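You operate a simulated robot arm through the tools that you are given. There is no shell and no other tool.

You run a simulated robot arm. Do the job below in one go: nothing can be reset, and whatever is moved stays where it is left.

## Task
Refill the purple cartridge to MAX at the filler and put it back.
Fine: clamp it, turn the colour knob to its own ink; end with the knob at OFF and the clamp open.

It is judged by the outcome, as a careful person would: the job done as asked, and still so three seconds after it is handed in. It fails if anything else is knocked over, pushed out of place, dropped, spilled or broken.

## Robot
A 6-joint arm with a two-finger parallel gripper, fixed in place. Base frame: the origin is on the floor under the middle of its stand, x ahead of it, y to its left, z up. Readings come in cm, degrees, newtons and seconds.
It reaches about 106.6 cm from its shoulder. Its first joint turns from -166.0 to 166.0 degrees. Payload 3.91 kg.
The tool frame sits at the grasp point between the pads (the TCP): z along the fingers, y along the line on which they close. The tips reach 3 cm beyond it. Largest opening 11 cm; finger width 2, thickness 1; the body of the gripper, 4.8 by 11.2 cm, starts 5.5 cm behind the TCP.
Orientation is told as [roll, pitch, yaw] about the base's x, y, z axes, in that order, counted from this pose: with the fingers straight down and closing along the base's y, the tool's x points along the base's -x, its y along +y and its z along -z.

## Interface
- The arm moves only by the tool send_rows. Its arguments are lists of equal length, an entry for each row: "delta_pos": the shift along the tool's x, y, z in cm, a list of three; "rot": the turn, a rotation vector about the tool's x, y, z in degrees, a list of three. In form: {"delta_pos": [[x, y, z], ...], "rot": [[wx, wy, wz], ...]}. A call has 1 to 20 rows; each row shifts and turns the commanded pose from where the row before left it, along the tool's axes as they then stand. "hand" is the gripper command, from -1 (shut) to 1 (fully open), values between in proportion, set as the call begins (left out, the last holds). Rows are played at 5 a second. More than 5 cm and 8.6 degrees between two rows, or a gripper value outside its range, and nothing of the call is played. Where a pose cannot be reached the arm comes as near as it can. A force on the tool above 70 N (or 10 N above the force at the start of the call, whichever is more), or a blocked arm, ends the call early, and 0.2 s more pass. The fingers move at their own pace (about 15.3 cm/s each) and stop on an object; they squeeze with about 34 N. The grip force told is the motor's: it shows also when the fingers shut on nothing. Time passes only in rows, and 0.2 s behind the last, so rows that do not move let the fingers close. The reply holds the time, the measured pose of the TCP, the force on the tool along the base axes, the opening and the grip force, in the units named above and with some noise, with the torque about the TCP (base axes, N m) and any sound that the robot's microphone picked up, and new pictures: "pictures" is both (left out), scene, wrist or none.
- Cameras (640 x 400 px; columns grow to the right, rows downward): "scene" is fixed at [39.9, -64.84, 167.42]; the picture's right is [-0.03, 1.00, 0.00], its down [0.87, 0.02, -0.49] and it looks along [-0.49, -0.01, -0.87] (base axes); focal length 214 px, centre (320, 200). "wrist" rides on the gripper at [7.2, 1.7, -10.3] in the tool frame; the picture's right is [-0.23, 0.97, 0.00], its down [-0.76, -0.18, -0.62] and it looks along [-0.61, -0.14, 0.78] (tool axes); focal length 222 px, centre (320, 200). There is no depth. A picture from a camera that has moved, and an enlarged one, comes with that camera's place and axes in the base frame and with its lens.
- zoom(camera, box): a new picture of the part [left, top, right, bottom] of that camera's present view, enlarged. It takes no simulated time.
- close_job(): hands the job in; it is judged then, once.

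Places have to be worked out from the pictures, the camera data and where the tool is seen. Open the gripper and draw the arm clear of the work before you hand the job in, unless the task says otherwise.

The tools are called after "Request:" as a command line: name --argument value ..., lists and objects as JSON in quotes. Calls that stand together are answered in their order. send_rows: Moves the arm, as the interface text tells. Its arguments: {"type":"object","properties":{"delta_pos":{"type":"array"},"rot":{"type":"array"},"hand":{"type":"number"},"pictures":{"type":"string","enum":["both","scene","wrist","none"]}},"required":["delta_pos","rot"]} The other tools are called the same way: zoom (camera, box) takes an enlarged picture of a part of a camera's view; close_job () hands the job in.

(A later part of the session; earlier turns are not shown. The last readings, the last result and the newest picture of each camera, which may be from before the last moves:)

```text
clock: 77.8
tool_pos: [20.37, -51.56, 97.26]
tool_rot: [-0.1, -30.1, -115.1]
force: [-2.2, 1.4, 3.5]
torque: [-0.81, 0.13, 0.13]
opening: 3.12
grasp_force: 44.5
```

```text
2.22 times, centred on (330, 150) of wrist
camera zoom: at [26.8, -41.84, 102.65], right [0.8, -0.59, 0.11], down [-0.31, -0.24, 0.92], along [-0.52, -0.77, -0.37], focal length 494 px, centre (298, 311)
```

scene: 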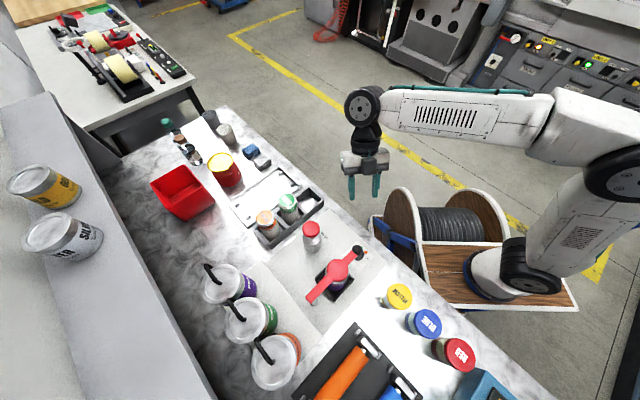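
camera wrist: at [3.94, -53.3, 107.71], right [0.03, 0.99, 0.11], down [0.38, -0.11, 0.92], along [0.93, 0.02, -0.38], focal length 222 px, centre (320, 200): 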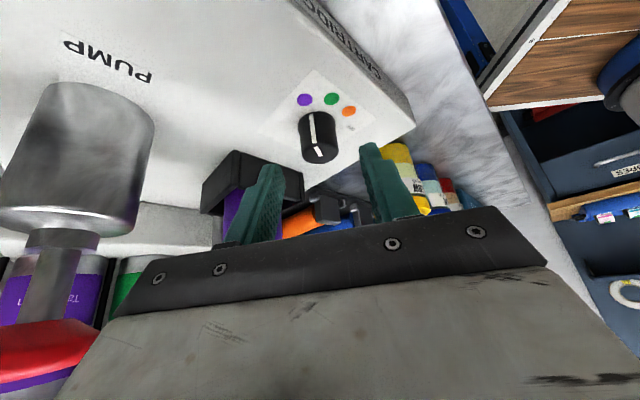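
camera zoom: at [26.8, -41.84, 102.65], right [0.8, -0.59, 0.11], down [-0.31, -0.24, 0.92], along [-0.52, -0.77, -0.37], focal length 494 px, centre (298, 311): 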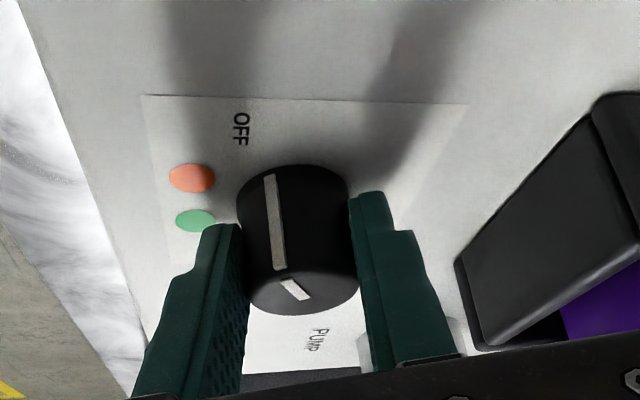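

The knob no longer follows (end stop at OFF). I release and retract to check from above.

Request:
send_rows --delta_pos '[[0, 0, 0], [0, 0, 0], [0, 0, -2], [0, 0, -4], [0, 0, -4], [0, 0, -4], [0, 0, 0]]' --rot '[[0, 0, 0], [0, 0, 0], [0, 0, 0], [0, 0, 0], [0, 0, 0], [0, 0, 0], [0, 0, 0]]' --hand -0.05

Request:
zoom --camera "wrist" --box '[240, 40, 400, 160]'

```text
clock: 79.4
tool_pos: [23.5, -45.09, 109.62]
tool_rot: [-0.1, -30.0, -114.9]
force: [0.1, -0.5, 0.3]
torque: [0.01, -0.03, -0.03]
opening: 5.22
grasp_force: 0.0
camera wrist: at [29.79, -35.35, 114.86], right [0.8, -0.59, 0.11], down [-0.31, -0.24, 0.92], along [-0.52, -0.77, -0.37], focal length 222 px, centre (320, 200)
```

scene: 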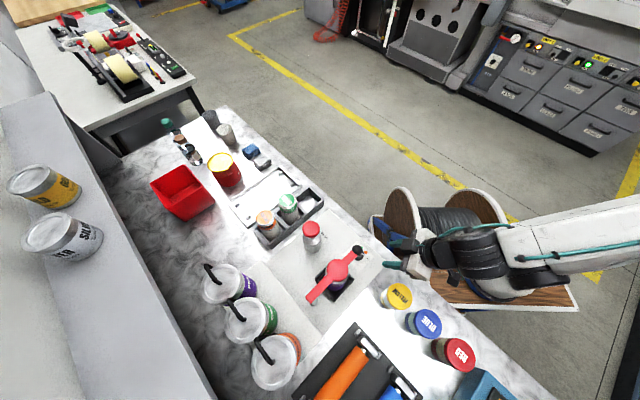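
wrist: 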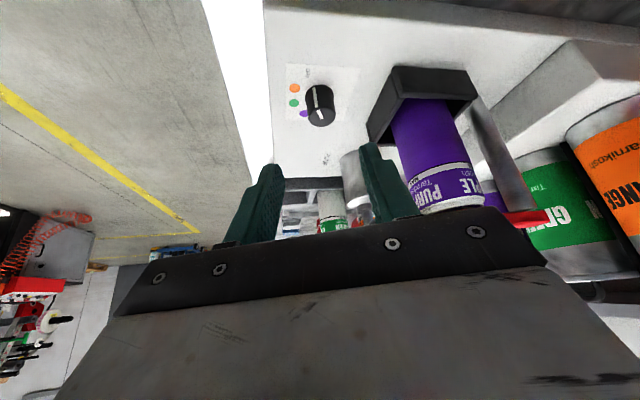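

```text
3.33 times, centred on (320, 100) of wrist
camera zoom: at [29.79, -35.35, 114.86], right [0.8, -0.59, 0.11], down [-0.31, -0.24, 0.92], along [-0.52, -0.77, -0.37], focal length 740 px, centre (320, 533)
```

zoom: 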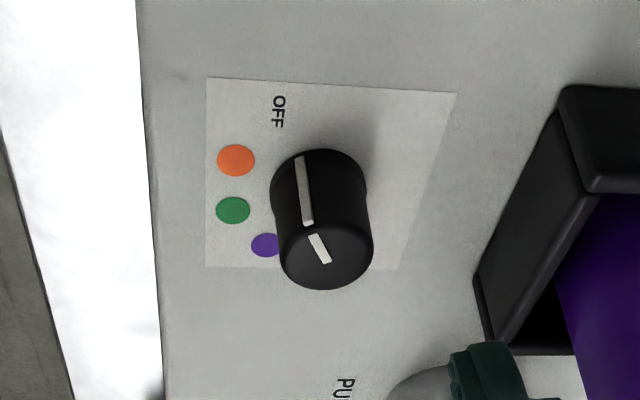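

Pointer azimuth ≈75°, the OFF label ≈79° – the knob is back at OFF as at the start. Next, open the clamp: I straighten the hand, rise, and yaw back to -45°.

Request:
send_rows --delta_pos '[[0, 0, -4], [0, 0, -4], [0, 0, -4], [0, 0, -4], [0, 0, 0], [0, 0, 0], [0, 0, 0], [0, 0, 0], [0, 0, 0], [0, 0, 0], [0, 0, 0], [0, 0, 0], [0, 0, 0], [0, 0, 0]]' --rot '[[0, 7.5, 0], [0, 7.5, 0], [0, 7.5, 0], [0, 7.5, 0], [0, 0, -7.77], [0, 0, -7.77], [0, 0, -7.77], [0, 0, -7.77], [0, 0, -7.77], [0, 0, -7.77], [0, 0, -7.77], [0, 0, -7.77], [0, 0, -7.77], [0, 0, 0]]'

```text
clock: 82.4
tool_pos: [25.71, -40.54, 124.49]
tool_rot: [-0.1, 0.1, -45.1]
force: [-0.5, -0.1, -0.6]
torque: [0.02, -0.05, -0.02]
opening: 5.22
grasp_force: 0.1
camera wrist: at [21.74, -34.11, 134.73], right [0.85, 0.53, 0.0], down [0.41, -0.66, 0.62], along [0.33, -0.53, -0.78], focal length 222 px, centre (320, 200)
```

scene: 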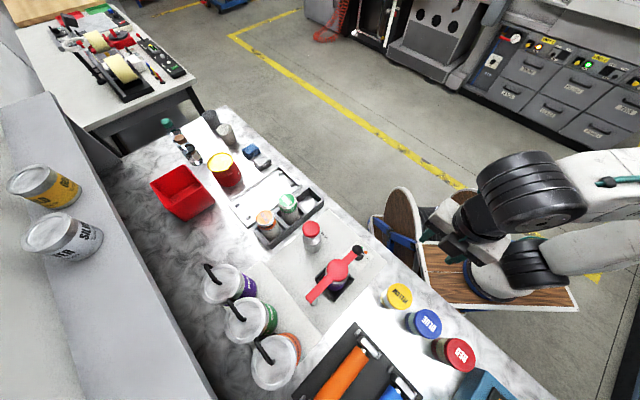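
wrist: 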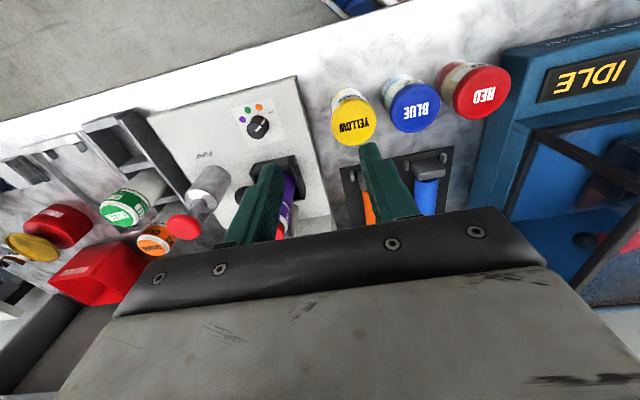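

I move over the ball at (23.0, -55.4) and check alignment before lowering around it.

Request:
send_rows --delta_pos '[[-2.16, -3.11, 0], [-2.16, -3.11, 0], [-2.16, -3.11, 0], [-2.16, -3.11, 0], [0, 0, 4], [0, 0, 0]]' --rot '[[0, 0, 0], [0, 0, 0], [0, 0, 0], [0, 0, 0], [0, 0, 0], [0, 0, 0]]'

Request:
zoom --camera "wrist" --box '[220, 40, 420, 240]'

```text
clock: 83.8
tool_pos: [23.0, -55.8, 120.22]
tool_rot: [-0.1, 0.1, -45.3]
force: [0.0, 0.4, 0.4]
torque: [-0.03, 0.01, -0.04]
opening: 5.22
grasp_force: 0.1
camera wrist: at [19.05, -49.33, 130.39], right [0.85, 0.53, 0.0], down [0.41, -0.67, 0.62], along [0.33, -0.53, -0.78], focal length 222 px, centre (320, 200)
```

scene: 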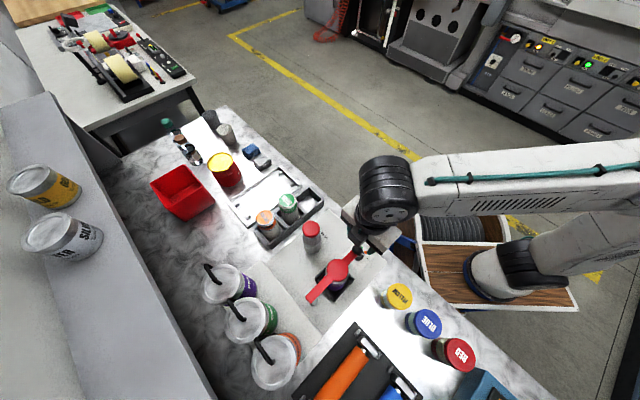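
wrist: 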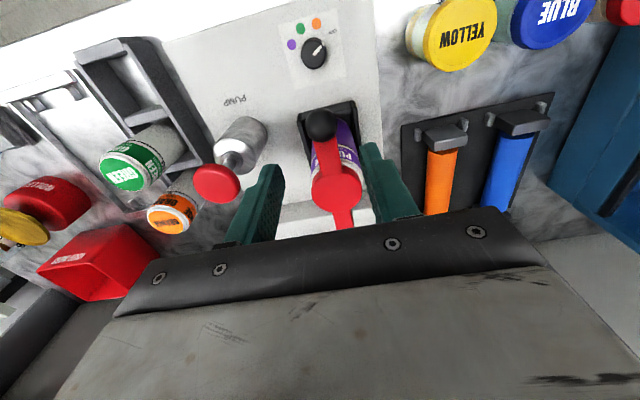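

```text
2.00 times, centred on (320, 140) of wrist
camera zoom: at [19.05, -49.33, 130.39], right [0.85, 0.53, 0.0], down [0.41, -0.67, 0.62], along [0.33, -0.53, -0.78], focal length 444 px, centre (320, 320)
```

zoom: 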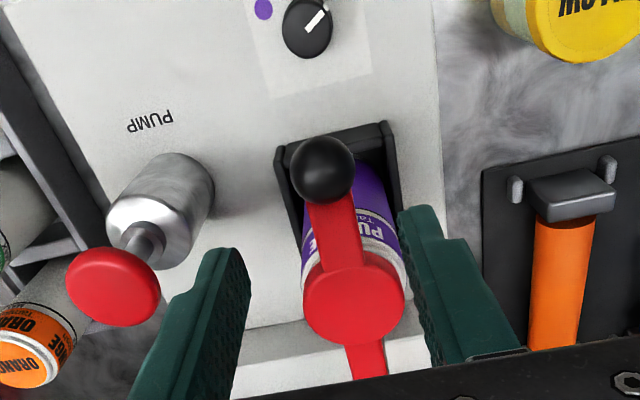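

The ball is between the fingers. I lower to straddle it.

Request:
send_rows --delta_pos '[[0.15, 0.2, 3], [0, 0, 3], [0, 0, 3], [0, 0, 1.2], [0, 0, 0]]' --rot '[[0, 0, 0], [0, 0, 0], [0, 0, 0], [0, 0, 0], [0, 0, 0]]' --pictures "wrist"

```text
clock: 85.0
tool_pos: [23.17, -55.21, 110.27]
tool_rot: [-0.1, 0.1, -45.2]
force: [0.3, 0.4, 1.4]
torque: [0.02, 0.01, -0.01]
opening: 5.2
grasp_force: 0.1
camera wrist: at [19.18, -48.78, 120.54], right [0.85, 0.53, 0.0], down [0.41, -0.67, 0.62], along [0.33, -0.53, -0.78], focal length 222 px, centre (320, 200)
```

wrist: 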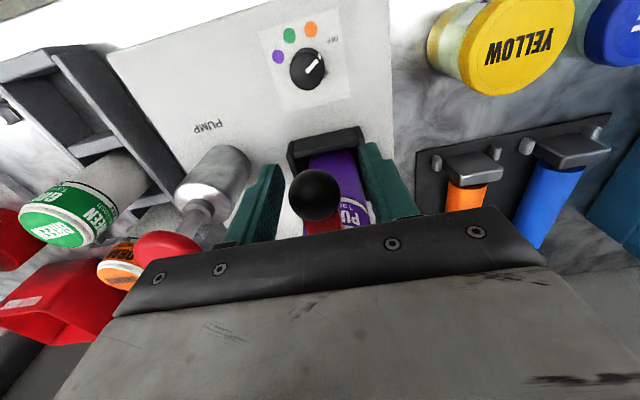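

I swing it back the other way (CW), first 20°, checking force.

Request:
send_rows --delta_pos '[[-0.06, 1.42, 0], [-0.06, 1.42, 0], [-0.06, 1.42, 0], [-0.06, 1.42, 0], [0, 0, 0]]' --rot '[[0, 0, 5], [0, 0, 5], [0, 0, 5], [0, 0, 5], [0, 0, 0]]' --pictures "wrist"

Request:
zoom --camera "scene" --box '[290, 220, 410, 330]'

```text
clock: 86.2
tool_pos: [27.68, -51.84, 110.28]
tool_rot: [-0.1, 0.1, -65.2]
force: [-0.5, -1.1, -0.6]
torque: [0.02, -0.01, -0.02]
opening: 5.24
grasp_force: 0.0
camera wrist: at [26.14, -44.56, 120.49], right [0.98, 0.2, 0.0], down [0.16, -0.77, 0.62], along [0.12, -0.61, -0.78], focal length 222 px, centre (320, 200)
```

wrist: 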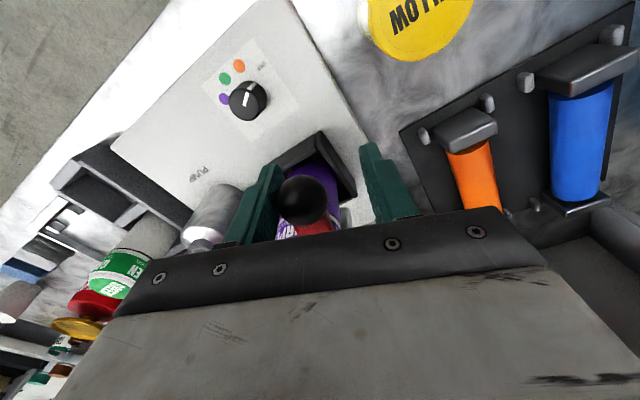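

```text
3.64 times, centred on (350, 275) of scene
camera zoom: at [39.9, -64.84, 167.42], right [-0.03, 1.0, 0.0], down [0.87, 0.02, -0.49], along [-0.49, -0.01, -0.87], focal length 780 px, centre (211, -73)
```

zoom: 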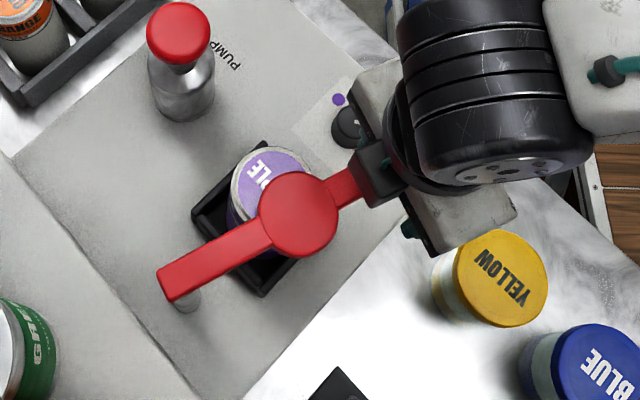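

The arm follows easily and the cartridge stays put. I continue the swing another 35°.

Request:
send_rows --delta_pos '[[-0.06, 1.42, 0], [-0.06, 1.42, 0], [-0.06, 1.42, 0], [-0.06, 1.42, 0], [-0.06, 1.42, 0], [-0.06, 1.42, 0], [-0.06, 1.42, 0], [0, 0, 0]]' --rot '[[0, 0, 5], [0, 0, 5], [0, 0, 5], [0, 0, 5], [0, 0, 5], [0, 0, 5], [0, 0, 5], [0, 0, 0]]' --pictures "wrist"

Request:
zoom --camera "scene" --box '[290, 220, 410, 340]'

```text
clock: 88.0
tool_pos: [37.34, -50.65, 110.15]
tool_rot: [-0.1, 0.1, -100.2]
force: [-0.4, 0.2, 0.0]
torque: [0.0, 0.03, 0.02]
opening: 5.24
grasp_force: 0.0
camera wrist: at [40.24, -43.76, 120.36], right [0.92, -0.4, 0.0], down [-0.31, -0.72, 0.62], along [-0.25, -0.57, -0.78], focal length 222 px, centre (320, 200)
```

wrist: 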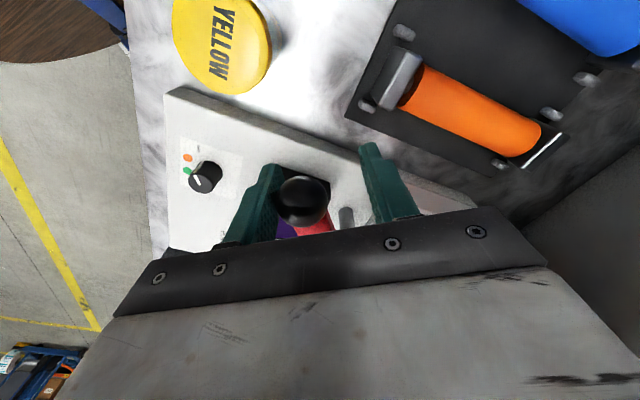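

```text
3.33 times, centred on (350, 280) of scene
camera zoom: at [39.9, -64.84, 167.42], right [-0.03, 1.0, 0.0], down [0.87, 0.02, -0.49], along [-0.49, -0.01, -0.87], focal length 715 px, centre (220, -67)
```

zoom: 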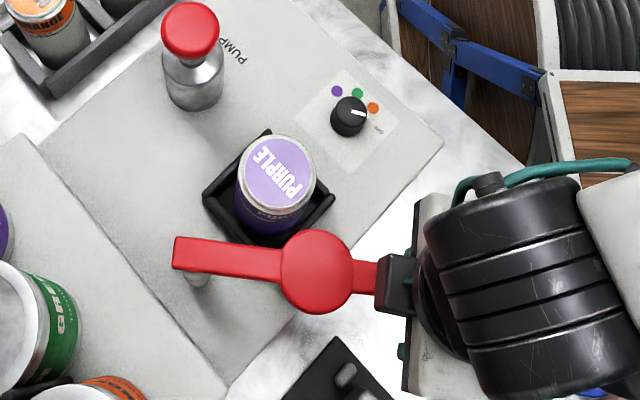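

I continue the last stretch toward the original open position (~60°).

Request:
send_rows --delta_pos '[[-0.06, 1.42, 0], [-0.06, 1.42, 0], [-0.06, 1.42, 0], [-0.06, 1.42, 0], [0, 0, 0]]' --rot '[[0, 0, 5], [0, 0, 5], [0, 0, 5], [0, 0, 5], [0, 0, 0]]' --pictures "wrist"

Request:
zoom --camera "scene" --box '[290, 220, 410, 340]'

```text
clock: 89.2
tool_pos: [42.78, -52.58, 110.11]
tool_rot: [-0.2, -0.1, -120.2]
force: [0.3, 0.5, -0.1]
torque: [0.04, 0.02, -0.03]
opening: 5.24
grasp_force: 0.1
camera wrist: at [47.81, -47.15, 120.35], right [0.73, -0.69, 0.0], down [-0.54, -0.57, 0.62], along [-0.43, -0.45, -0.78], focal length 222 px, centre (320, 200)
```

wrist: 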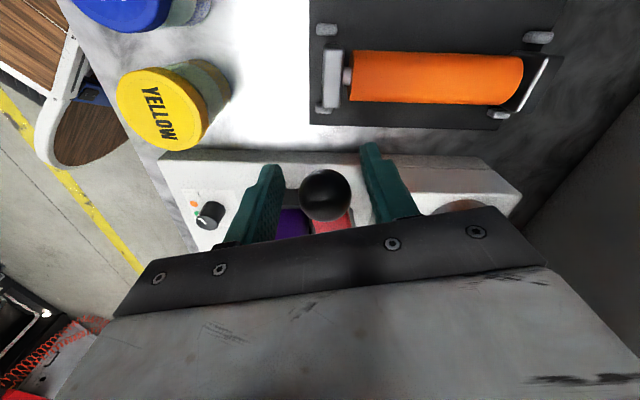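

```text
3.33 times, centred on (350, 280) of scene
camera zoom: at [39.9, -64.84, 167.42], right [-0.03, 1.0, 0.0], down [0.87, 0.02, -0.49], along [-0.49, -0.01, -0.87], focal length 715 px, centre (220, -67)
```

zoom: 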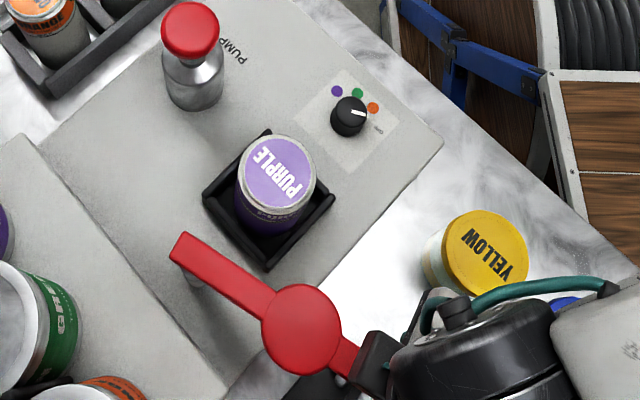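

The arm is back at its original open position (disc and arm end match the initial picture). I rise straight up off the ball.

Request:
send_rows --delta_pos '[[0, 0.15, -1], [0, 0, -3], [0, 0, -4], [0, 0, -4], [0, 0, -4], [0, 0, 0]]' --rot '[[0, 0, 0], [0, 0, 0], [0, 0, 0], [0, 0, 0], [0, 0, 0], [0, 0, 0]]'

Request:
zoom --camera "scene" --box '[290, 220, 410, 340]'

```text
clock: 90.6
tool_pos: [42.95, -52.78, 125.83]
tool_rot: [-0.1, -0.1, -120.2]
force: [1.1, 0.9, 0.4]
torque: [0.0, 0.01, -0.03]
opening: 5.23
grasp_force: 0.2
camera wrist: at [47.92, -47.34, 136.2], right [0.73, -0.69, 0.0], down [-0.54, -0.57, 0.62], along [-0.43, -0.45, -0.78], focal length 222 px, centre (320, 200)
```

scene: 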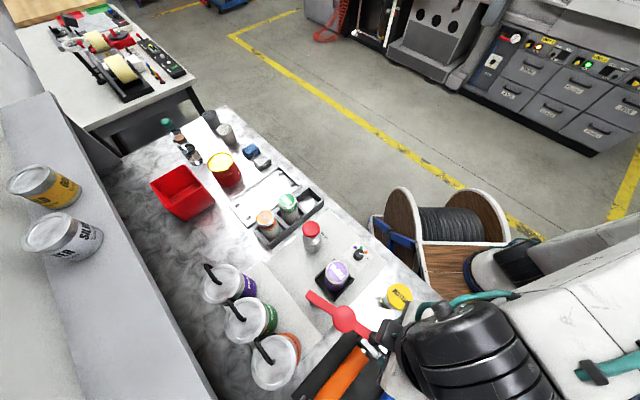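
wrist: 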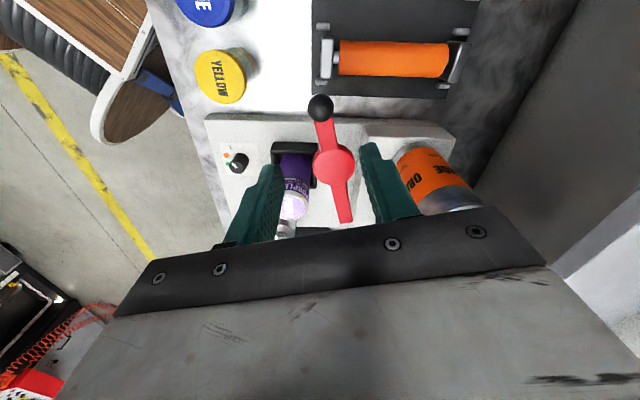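

```text
3.33 times, centred on (350, 280) of scene
camera zoom: at [39.9, -64.84, 167.42], right [-0.03, 1.0, 0.0], down [0.87, 0.02, -0.49], along [-0.49, -0.01, -0.87], focal length 715 px, centre (220, -67)
```

zoom: 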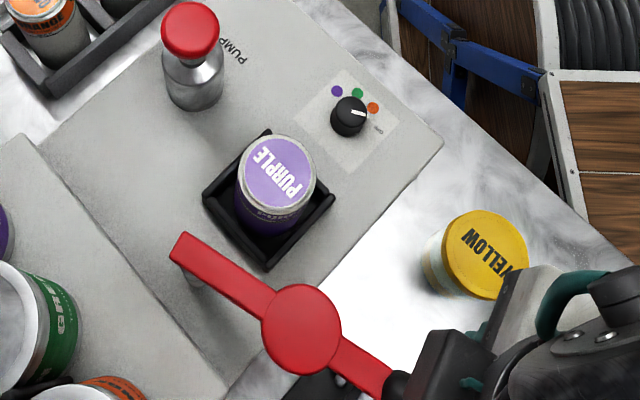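

Clamp open confirmed. Now I yaw back to -45°, open to 9 cm and move above the cartridge.

Request:
send_rows --delta_pos '[[0, 0, 0], [0, 0, 0], [0, 0, 0], [0, 0, 0], [0, 0, 0], [0, 0, 0], [0, 0, 0], [0, 0, 0], [0, 0, 0], [0, 0, 0], [0, 0, 0]]' --rot '[[0, 0, -7.5], [0, 0, -7.5], [0, 0, -7.5], [0, 0, -7.5], [0, 0, -7.5], [0, 0, -7.5], [0, 0, -7.5], [0, 0, -7.5], [0, 0, -7.5], [0, 0, -7.5], [0, 0, 0]]' --hand 0.636 --pictures "none"

Request:
send_rows --delta_pos '[[1.2, -4, 0], [1.2, -4, 0], [1.2, -4, 0], [1.16, -3.9, 0], [0, 0, 0]]' --rot '[[0, 0, 0], [0, 0, 0], [0, 0, 0], [0, 0, 0], [0, 0, 0]]'

Request:
zoom --camera "wrist" --box '[240, 20, 440, 200]'

```text
clock: 93.0
tool_pos: [42.79, -52.64, 126.21]
tool_rot: [-0.2, 0.1, -45.1]
force: [0.4, 0.1, 0.4]
torque: [0.0, 0.03, -0.03]
opening: 8.99
grasp_force: 0.2
```

```text
clock: 94.2
tool_pos: [27.99, -60.85, 126.12]
tool_rot: [0.0, 0.1, -45.1]
force: [-0.8, 0.2, 0.0]
torque: [-0.02, -0.01, -0.02]
opening: 8.97
grasp_force: 0.0
camera wrist: at [24.02, -54.43, 136.32], right [0.85, 0.53, 0.0], down [0.41, -0.67, 0.62], along [0.33, -0.53, -0.78], focal length 222 px, centre (320, 200)
```

scene: 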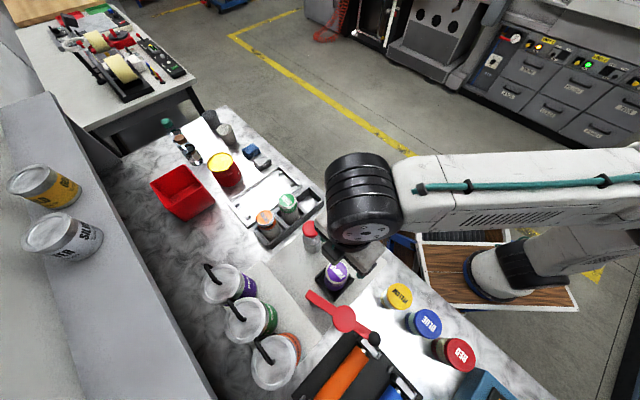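
wrist: 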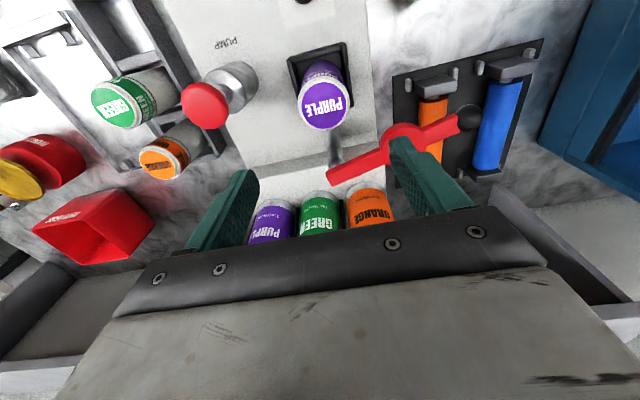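

```text
2.22 times, centred on (340, 110) of wrist
camera zoom: at [24.02, -54.43, 136.32], right [0.85, 0.53, 0.0], down [0.41, -0.67, 0.62], along [0.33, -0.53, -0.78], focal length 494 px, centre (276, 400)
```

zoom: 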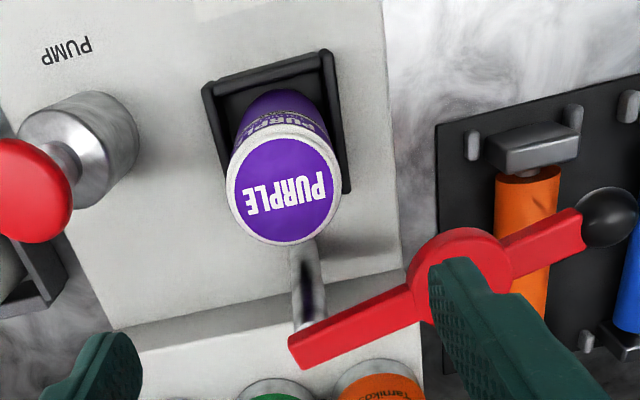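

I correct +0.4 cm in tool-y and descend around the cartridge, pausing at z≈112 to check.

Request:
send_rows --delta_pos '[[0, 0.4, 2], [0, 0, 4], [0, 0, 4], [0, 0, 4], [0, 0, 0]]' --rot '[[0, 0, 0], [0, 0, 0], [0, 0, 0], [0, 0, 0], [0, 0, 0]]' --pictures "wrist"

Request:
zoom --camera "wrist" --box '[200, 40, 440, 240]'

```text
clock: 95.4
tool_pos: [28.0, -60.4, 112.07]
tool_rot: [-0.1, 0.1, -45.2]
force: [-0.4, 0.4, -0.4]
torque: [-0.01, 0.02, -0.03]
opening: 9.0
grasp_force: 0.1
camera wrist: at [24.03, -54.02, 122.28], right [0.85, 0.53, 0.0], down [0.41, -0.67, 0.62], along [0.33, -0.53, -0.78], focal length 222 px, centre (320, 200)
```

wrist: 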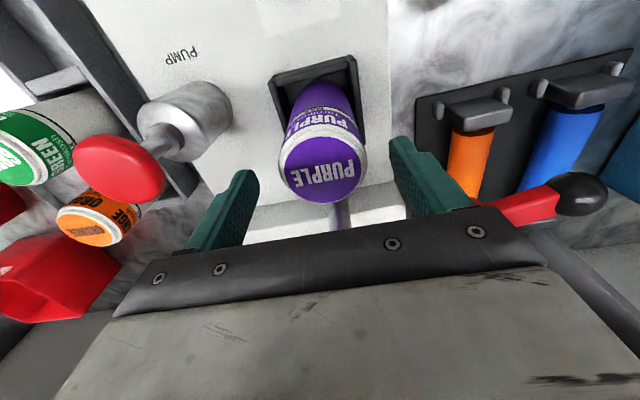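

```text
2.00 times, centred on (320, 140) of wrist
camera zoom: at [24.03, -54.02, 122.28], right [0.85, 0.53, 0.0], down [0.41, -0.67, 0.62], along [0.33, -0.53, -0.78], focal length 444 px, centre (320, 320)
```

zoom: 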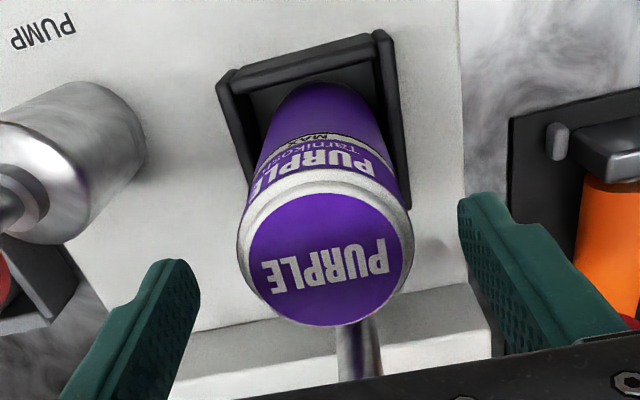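

The cartridge is about 0.5 cm further in (+v) than the TCP; I correct and descend to grip height, then close.

Request:
send_rows --delta_pos '[[-0.4, 0.1, 1], [0, 0, 2], [0, 0, 2], [0, 0, 1.05], [0, 0, 0]]' --rot '[[0, 0, 0], [0, 0, 0], [0, 0, 0], [0, 0, 0], [0, 0, 0]]' --pictures "wrist"

Request:
send_rows --delta_pos '[[0, 0, 0], [0, 0, 0], [0, 0, 0], [0, 0, 0]]' --rot '[[0, 0, 0], [0, 0, 0], [0, 0, 0], [0, 0, 0]]' --hand -1 --pictures "wrist"

```text
clock: 96.6
tool_pos: [28.64, -60.61, 106.13]
tool_rot: [-0.1, 0.2, -45.2]
force: [0.2, 0.0, 0.1]
torque: [0.0, 0.01, 0.01]
opening: 8.97
grasp_force: 0.1
camera wrist: at [24.71, -54.23, 116.35], right [0.85, 0.53, 0.0], down [0.41, -0.67, 0.62], along [0.33, -0.53, -0.78], focal length 222 px, centre (320, 200)
```

wrist: 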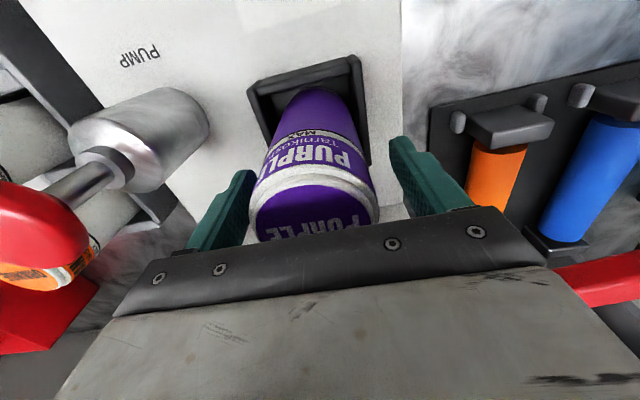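

```text
clock: 97.6
tool_pos: [28.69, -60.52, 106.05]
tool_rot: [-0.1, 0.2, -45.1]
force: [2.0, 0.2, 5.0]
torque: [0.24, -0.32, -0.05]
opening: 6.15
grasp_force: 33.8
camera wrist: at [24.73, -54.21, 116.38], right [0.85, 0.53, 0.0], down [0.41, -0.67, 0.62], along [0.33, -0.53, -0.78], focal length 222 px, centre (320, 200)
```

wrist: 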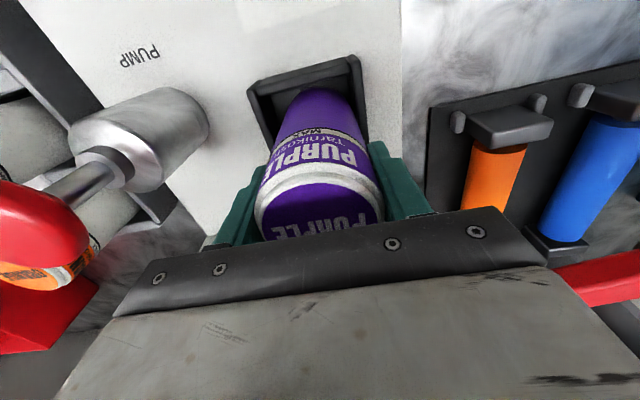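

Gripped at 6.15 cm. I lift straight up out of the cradle.

Request:
send_rows --delta_pos '[[0, 0, -0.6], [0, 0, -1.4], [0, 0, -3], [0, 0, -4], [0, 0, -4], [0, 0, -4], [0, 0, -1], [0, 0, 0]]' --rot '[[0, 0, 0], [0, 0, 0], [0, 0, 0], [0, 0, 0], [0, 0, 0], [0, 0, 0], [0, 0, 0], [0, 0, 0]]'

Request:
zoom --camera "wrist" --box '[240, 30, 420, 240]'

```text
clock: 99.4
tool_pos: [28.66, -60.36, 124.11]
tool_rot: [-0.2, 0.1, -45.2]
force: [-0.1, -1.0, -6.0]
torque: [0.02, -0.02, -0.01]
opening: 6.13
grasp_force: 34.1
camera wrist: at [24.73, -53.91, 134.39], right [0.85, 0.53, 0.0], down [0.41, -0.67, 0.62], along [0.33, -0.53, -0.78], focal length 222 px, centre (320, 200)
```

scene: 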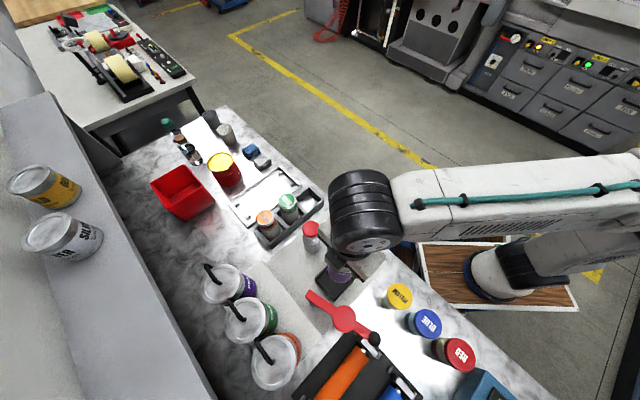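
wrist: 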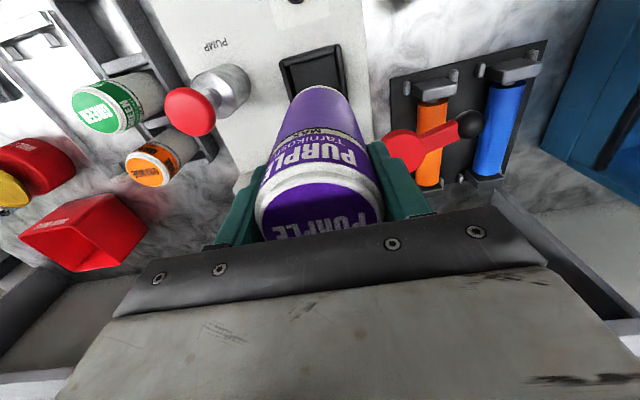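

```text
1.90 times, centred on (330, 135) of wrist
camera zoom: at [24.73, -53.91, 134.39], right [0.85, 0.53, 0.0], down [0.41, -0.67, 0.62], along [0.33, -0.53, -0.78], focal length 423 px, centre (301, 324)
```

zoom: 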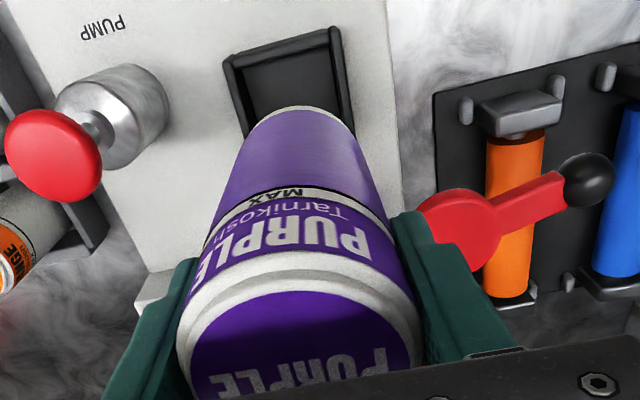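

The cartridge is filled to MAX and held firmly (it sits ~0.25 cm toward the camera in the grip compared with the first pick). I carry it back: out toward the aisle, then along the bench to above its rack slot.

Request:
send_rows --delta_pos '[[2, 0, 0], [4, 0, 0], [4, 0, 0], [3, 0, 0], [0.94, 0, 0], [0, -2, 0], [0, -4, 0], [0, -4, 0], [0, -4, 0], [0, -4, 0], [0, -4, 0], [0, -4, 0], [0, -2.6, 0], [0, 0, 0]]' --rot '[[0, 0, 0], [0, 0, 0], [0, 0, 0], [0, 0, 0], [0, 0, 0], [0, 0, 0], [0, 0, 0], [0, 0, 0], [0, 0, 0], [0, 0, 0], [0, 0, 0], [0, 0, 0], [0, 0, 0], [0, 0, 0]]'

Request:
zoom --camera "wrist" --box '[220, 20, 420, 160]'

Request:
zoom --camera "scene" --box '[250, 110, 350, 240]'

```text
clock: 102.4
tool_pos: [-1.33, -70.71, 124.07]
tool_rot: [0.0, 0.1, -45.1]
force: [-0.2, 1.1, -5.0]
torque: [-0.03, -0.02, -0.02]
opening: 6.12
grasp_force: 34.5
camera wrist: at [-5.39, -64.28, 134.48], right [0.85, 0.53, 0.0], down [0.41, -0.67, 0.62], along [0.33, -0.53, -0.78], focal length 222 px, centre (320, 200)
```

scene: 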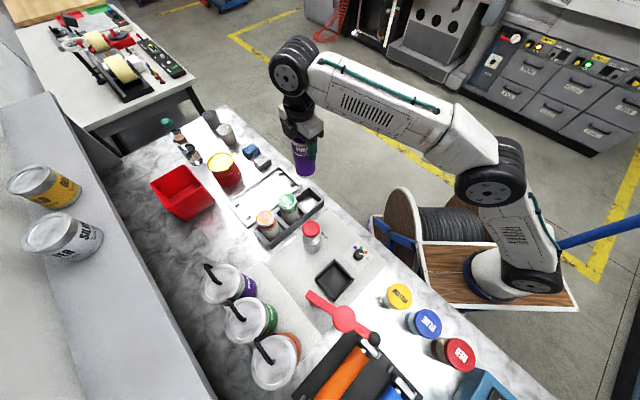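
wrist: 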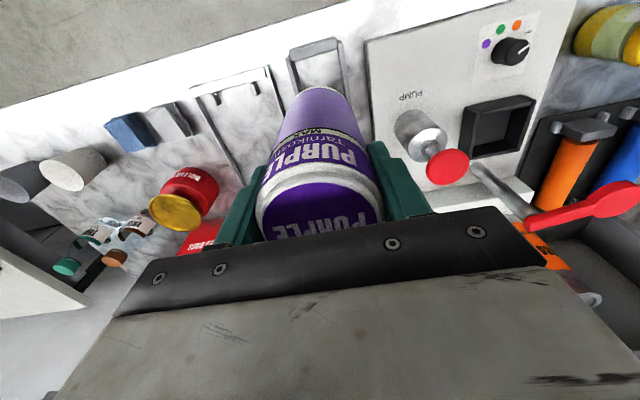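

```text
2.86 times, centred on (320, 90) of wrist
camera zoom: at [-5.39, -64.28, 134.48], right [0.85, 0.53, 0.0], down [0.41, -0.67, 0.62], along [0.33, -0.53, -0.78], focal length 635 px, centre (320, 514)
```

zoom: 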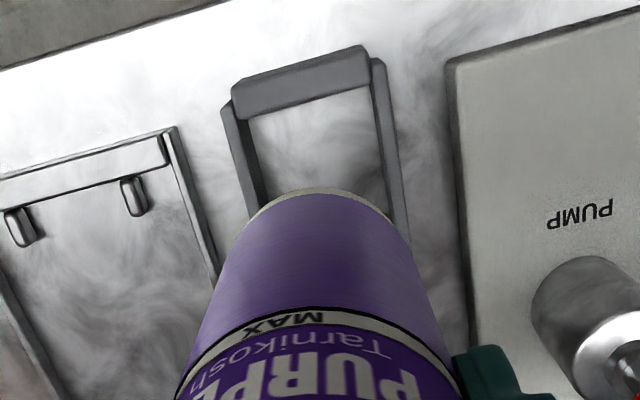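

```text
3.08 times, centred on (300, 175) of scene
camera zoom: at [39.9, -64.84, 167.42], right [-0.03, 1.0, 0.0], down [0.87, 0.02, -0.49], along [-0.49, -0.01, -0.87], focal length 660 px, centre (382, 277)
```

zoom: 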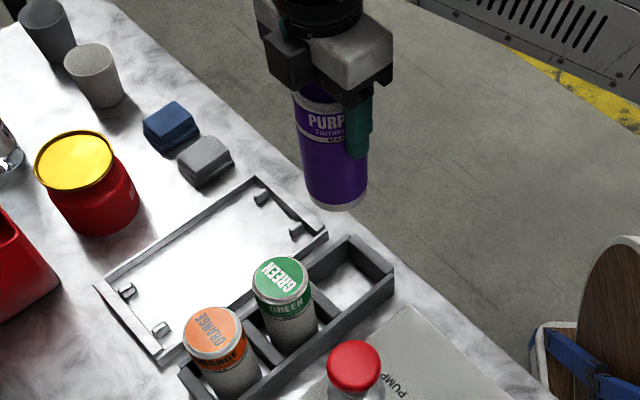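

The rack slot is open and the cartridge is above it (target TCP ≈ (-1.41, -70.77)). I nudge 0.1 cm and lower to about 3 cm above the rack walls, then check.

Request:
send_rows --delta_pos '[[0, -0.1, 2], [0, 0, 4], [0, 0, 4], [0, 0, 4], [0, 0, 0]]' --rot '[[0, 0, 0], [0, 0, 0], [0, 0, 0], [0, 0, 0], [0, 0, 0]]'

Request:
zoom --camera "wrist" --box '[220, 30, 420, 170]'

Request:
zoom --camera "scene" --box '[260, 150, 350, 250]'

```text
clock: 103.6
tool_pos: [-1.57, -70.77, 110.24]
tool_rot: [-0.1, 0.1, -45.2]
force: [-0.2, 0.6, -5.0]
torque: [-0.02, -0.01, -0.02]
opening: 6.12
grasp_force: 34.1
camera wrist: at [-5.48, -64.35, 120.5], right [0.85, 0.53, 0.0], down [0.41, -0.67, 0.62], along [0.33, -0.53, -0.78], focal length 222 px, centre (320, 200)
```

scene: 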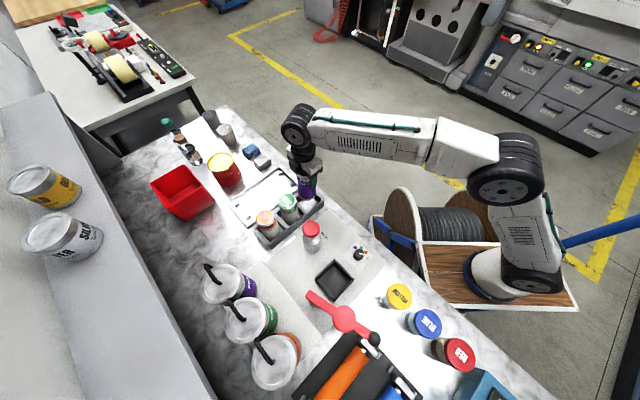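
wrist: 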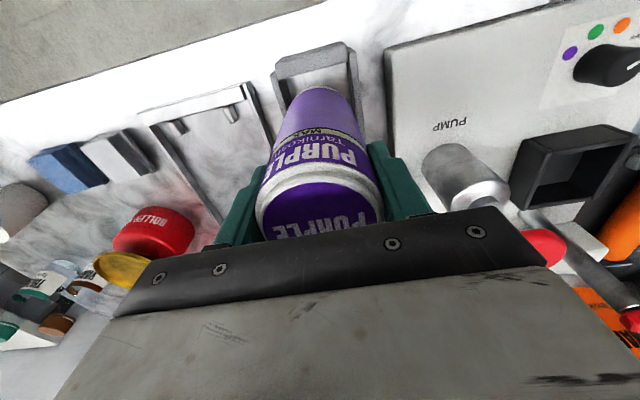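

```text
2.86 times, centred on (320, 100) of wrist
camera zoom: at [-5.48, -64.35, 120.5], right [0.85, 0.53, 0.0], down [0.41, -0.67, 0.62], along [0.33, -0.53, -0.78], focal length 635 px, centre (320, 486)
```

zoom: 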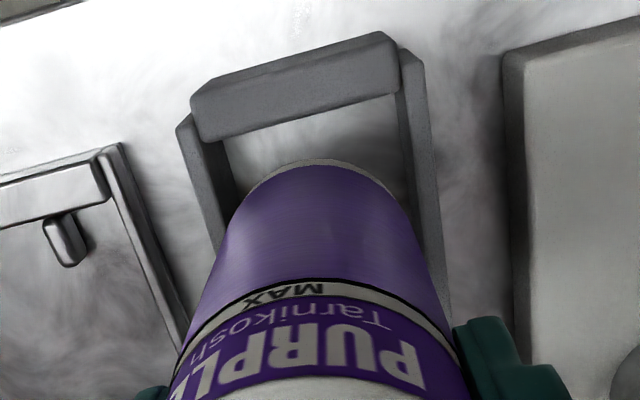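

```text
4.00 times, centred on (305, 200) of scene
camera zoom: at [39.9, -64.84, 167.42], right [-0.03, 1.0, 0.0], down [0.87, 0.02, -0.49], along [-0.49, -0.01, -0.87], focal length 858 px, centre (380, 200)
```

zoom: 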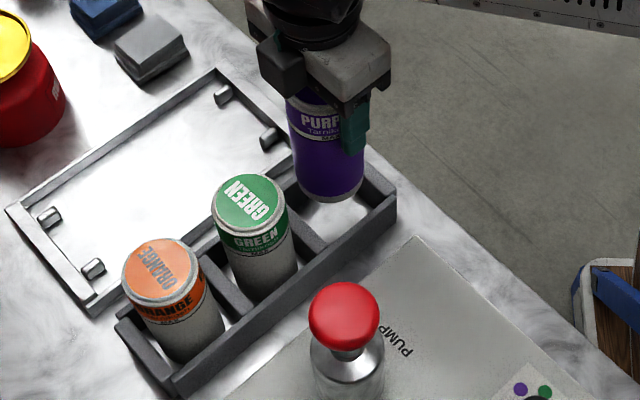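

The cartridge lines up with the slot (averaged TCP within ~0.1 cm of the original pick pose). I lower slowly, checking force at each stage.

Request:
send_rows --delta_pos '[[-0.05, 0.03, 1], [0, 0, 1], [0, 0, 0.5], [0, 0, 0]]' --rot '[[0, 0, 0], [0, 0, 0], [0, 0, 0], [0, 0, 0]]' --pictures "wrist"

Request:
zoom --camera "wrist" --box '[240, 30, 400, 150]'

Request:
zoom --camera "scene" --box '[270, 160, 340, 240]'

```text
clock: 104.6
tool_pos: [-1.36, -70.84, 107.8]
tool_rot: [-0.1, 0.1, -45.1]
force: [-0.3, -0.3, -5.2]
torque: [0.01, 0.01, -0.01]
opening: 6.15
grasp_force: 34.6
camera wrist: at [-5.4, -64.47, 118.04], right [0.85, 0.53, 0.0], down [0.41, -0.67, 0.62], along [0.33, -0.53, -0.78], focal length 222 px, centre (320, 200)
```

wrist: 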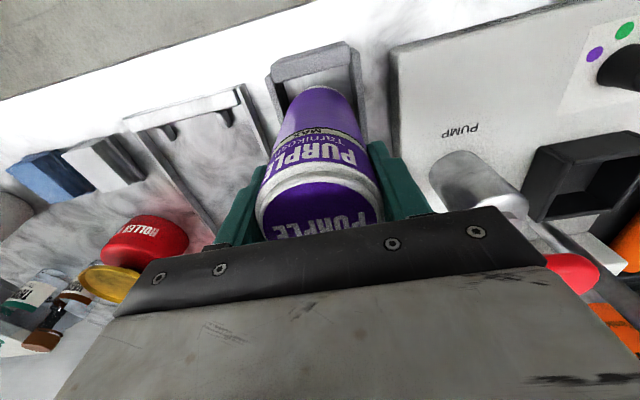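

```text
3.33 times, centred on (320, 90) of wrist
camera zoom: at [-5.4, -64.47, 118.04], right [0.85, 0.53, 0.0], down [0.41, -0.67, 0.62], along [0.33, -0.53, -0.78], focal length 740 px, centre (320, 567)
```

zoom: 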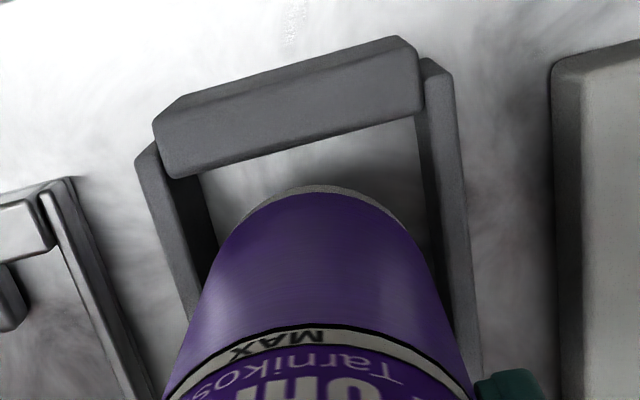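

```text
5.00 times, centred on (305, 200) of scene
camera zoom: at [39.9, -64.84, 167.42], right [-0.03, 1.0, 0.0], down [0.87, 0.02, -0.49], along [-0.49, -0.01, -0.87], focal length 1072 px, centre (395, 200)
```

zoom: 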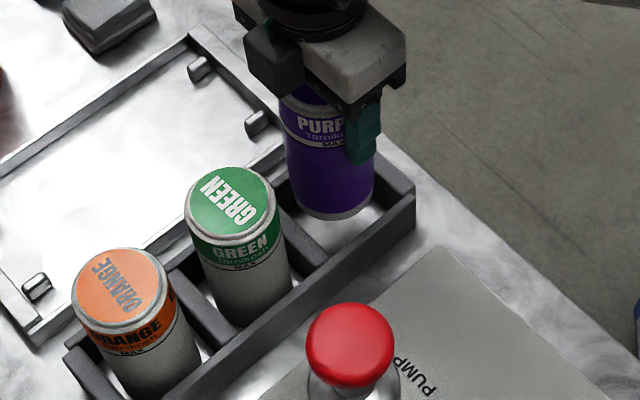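

Request:
zoom --camera "wrist" --box '[262, 40, 322, 130]'

Request:
zoom --camera "wrist" --box '[330, 40, 390, 130]'

```text
4.44 times, centred on (292, 85) of wrist
camera zoom: at [-5.4, -64.47, 118.04], right [0.85, 0.53, 0.0], down [0.41, -0.67, 0.62], along [0.33, -0.53, -0.78], focal length 987 px, centre (444, 711)
```

zoom: 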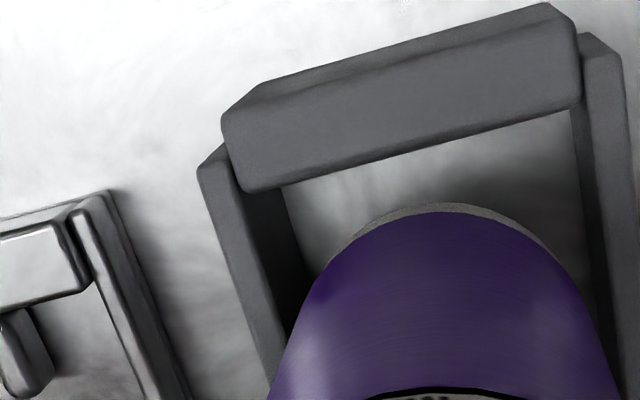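

```text
4.44 times, centred on (360, 85) of wrist
camera zoom: at [-5.4, -64.47, 118.04], right [0.85, 0.53, 0.0], down [0.41, -0.67, 0.62], along [0.33, -0.53, -0.78], focal length 987 px, centre (142, 711)
```

zoom: 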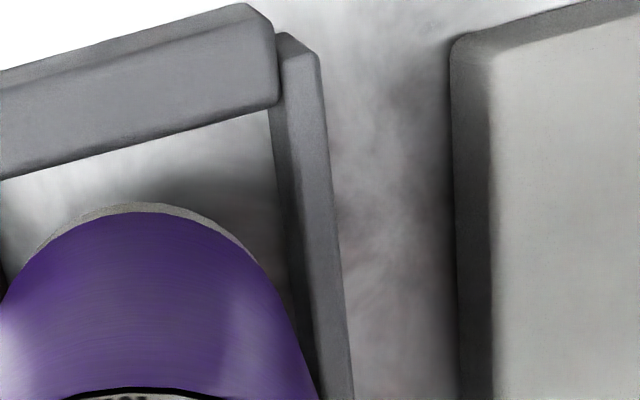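

Slot inner width is ~7.4 cm, centred at u≈-50.8, so the 6.1 cm cartridge has clearance on both sides. I lower into the slot, stopping ~0.7 cm before expected contact.

Request:
send_rows --delta_pos '[[0, 0.08, 1], [0, 0, 1], [0, 0, 1], [0, 0, 1], [0, 0, 1], [0, 0, 0]]' --rot '[[0, 0, 0], [0, 0, 0], [0, 0, 0], [0, 0, 0], [0, 0, 0], [0, 0, 0]]' --pictures "wrist"

```text
clock: 106.0
tool_pos: [-1.43, -70.9, 102.59]
tool_rot: [0.0, 0.1, -45.3]
force: [-0.4, 0.6, -4.2]
torque: [0.01, 0.02, -0.02]
opening: 6.12
grasp_force: 34.4
camera wrist: at [-5.3, -64.5, 112.95], right [0.85, 0.53, 0.0], down [0.41, -0.67, 0.62], along [0.33, -0.53, -0.78], focal length 222 px, centre (320, 200)
```

wrist: 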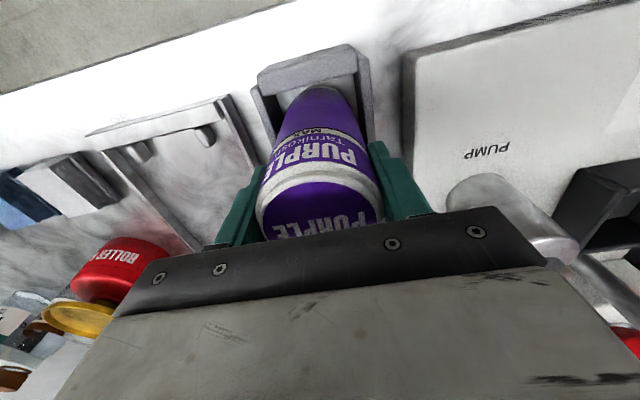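

No contact yet and the cartridge is inside the slot. I go down in 0.2 cm steps until I feel the base.

Request:
send_rows --delta_pos '[[0, 0, 0.2], [0, 0, 0.2], [0, 0, 0]]' --rot '[[0, 0, 0], [0, 0, 0], [0, 0, 0]]' --pictures "none"

```text
clock: 106.8
tool_pos: [-1.35, -70.97, 102.23]
tool_rot: [0.0, 0.1, -45.2]
force: [0.2, -0.3, -4.4]
torque: [-0.03, -0.01, 0.02]
opening: 6.13
grasp_force: 34.0
```

Request:
send_rows --delta_pos '[[0, 0, 0.15], [0, 0, 0]]' --rot '[[0, 0, 0], [0, 0, 0]]' --pictures "none"

```text
clock: 107.4
tool_pos: [-1.24, -70.89, 102.16]
tool_rot: [-0.1, 0.1, -45.1]
force: [0.0, 0.5, -5.5]
torque: [-0.02, -0.02, 0.03]
opening: 6.12
grasp_force: 34.5
```

Still only the load. Another small step.

Request:
send_rows --delta_pos '[[0, 0, 0.15], [0, 0, 0]]' --rot '[[0, 0, 0], [0, 0, 0]]' --pictures "none"

```text
clock: 108.0
tool_pos: [-1.36, -70.94, 101.92]
tool_rot: [-0.1, 0.1, -45.3]
force: [-0.6, 0.7, -5.4]
torque: [0.0, 0.02, -0.01]
opening: 6.12
grasp_force: 33.8
```

Request:
send_rows --delta_pos '[[0, 0, 0.12], [0, 0, 0]]' --rot '[[0, 0, 0], [0, 0, 0]]' --pictures "wrist"

Request:
zoom --camera "wrist" --box '[230, 40, 400, 160]'

```text
clock: 108.6
tool_pos: [-1.41, -70.94, 101.94]
tool_rot: [-0.1, 0.1, -45.2]
force: [0.7, -0.2, -0.1]
torque: [0.15, -0.17, 0.0]
opening: 6.14
grasp_force: 34.2
camera wrist: at [-5.25, -64.5, 112.16], right [0.85, 0.53, 0.0], down [0.41, -0.67, 0.62], along [0.33, -0.53, -0.78], focal length 222 px, centre (320, 200)
```

wrist: 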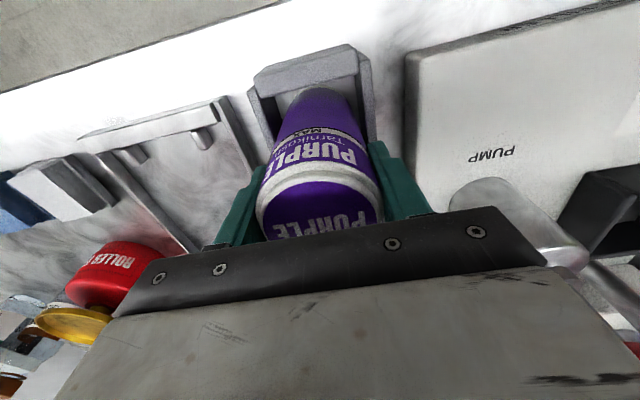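

```text
3.33 times, centred on (315, 100) of wrist
camera zoom: at [-5.25, -64.5, 112.16], right [0.85, 0.53, 0.0], down [0.41, -0.67, 0.62], along [0.33, -0.53, -0.78], focal length 740 px, centre (337, 533)
```

zoom: 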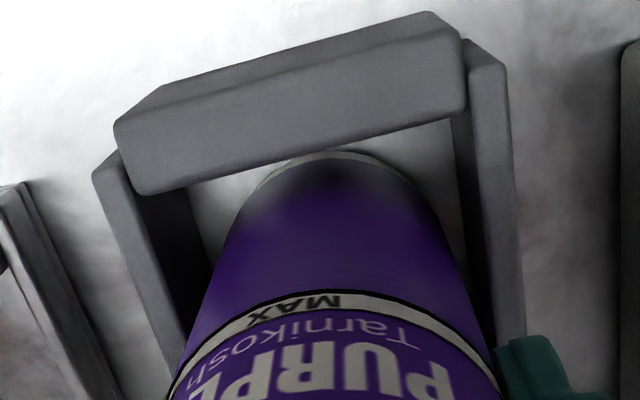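

The cartridge's weight is now on the base (force went to ~0). I open slightly, then fully, and check it stands.

Request:
send_rows --delta_pos '[[0, 0, 0], [0, 0, 0], [0, 0, 0]]' --rot '[[0, 0, 0], [0, 0, 0], [0, 0, 0]]' --hand 0.35 --pictures "wrist"

```text
clock: 109.4
tool_pos: [-1.2, -70.91, 101.83]
tool_rot: [-0.2, 0.0, -45.2]
force: [-0.2, -0.8, -0.4]
torque: [-0.03, 0.0, 0.01]
opening: 7.45
grasp_force: 0.1
camera wrist: at [-5.25, -64.5, 112.13], right [0.85, 0.53, 0.0], down [0.41, -0.67, 0.62], along [0.33, -0.53, -0.78], focal length 222 px, centre (320, 200)
```

wrist: 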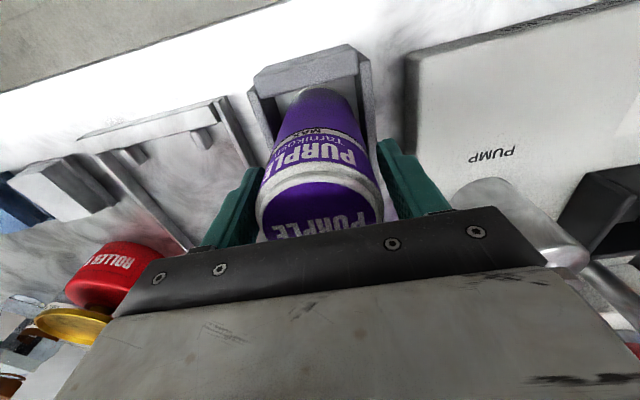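

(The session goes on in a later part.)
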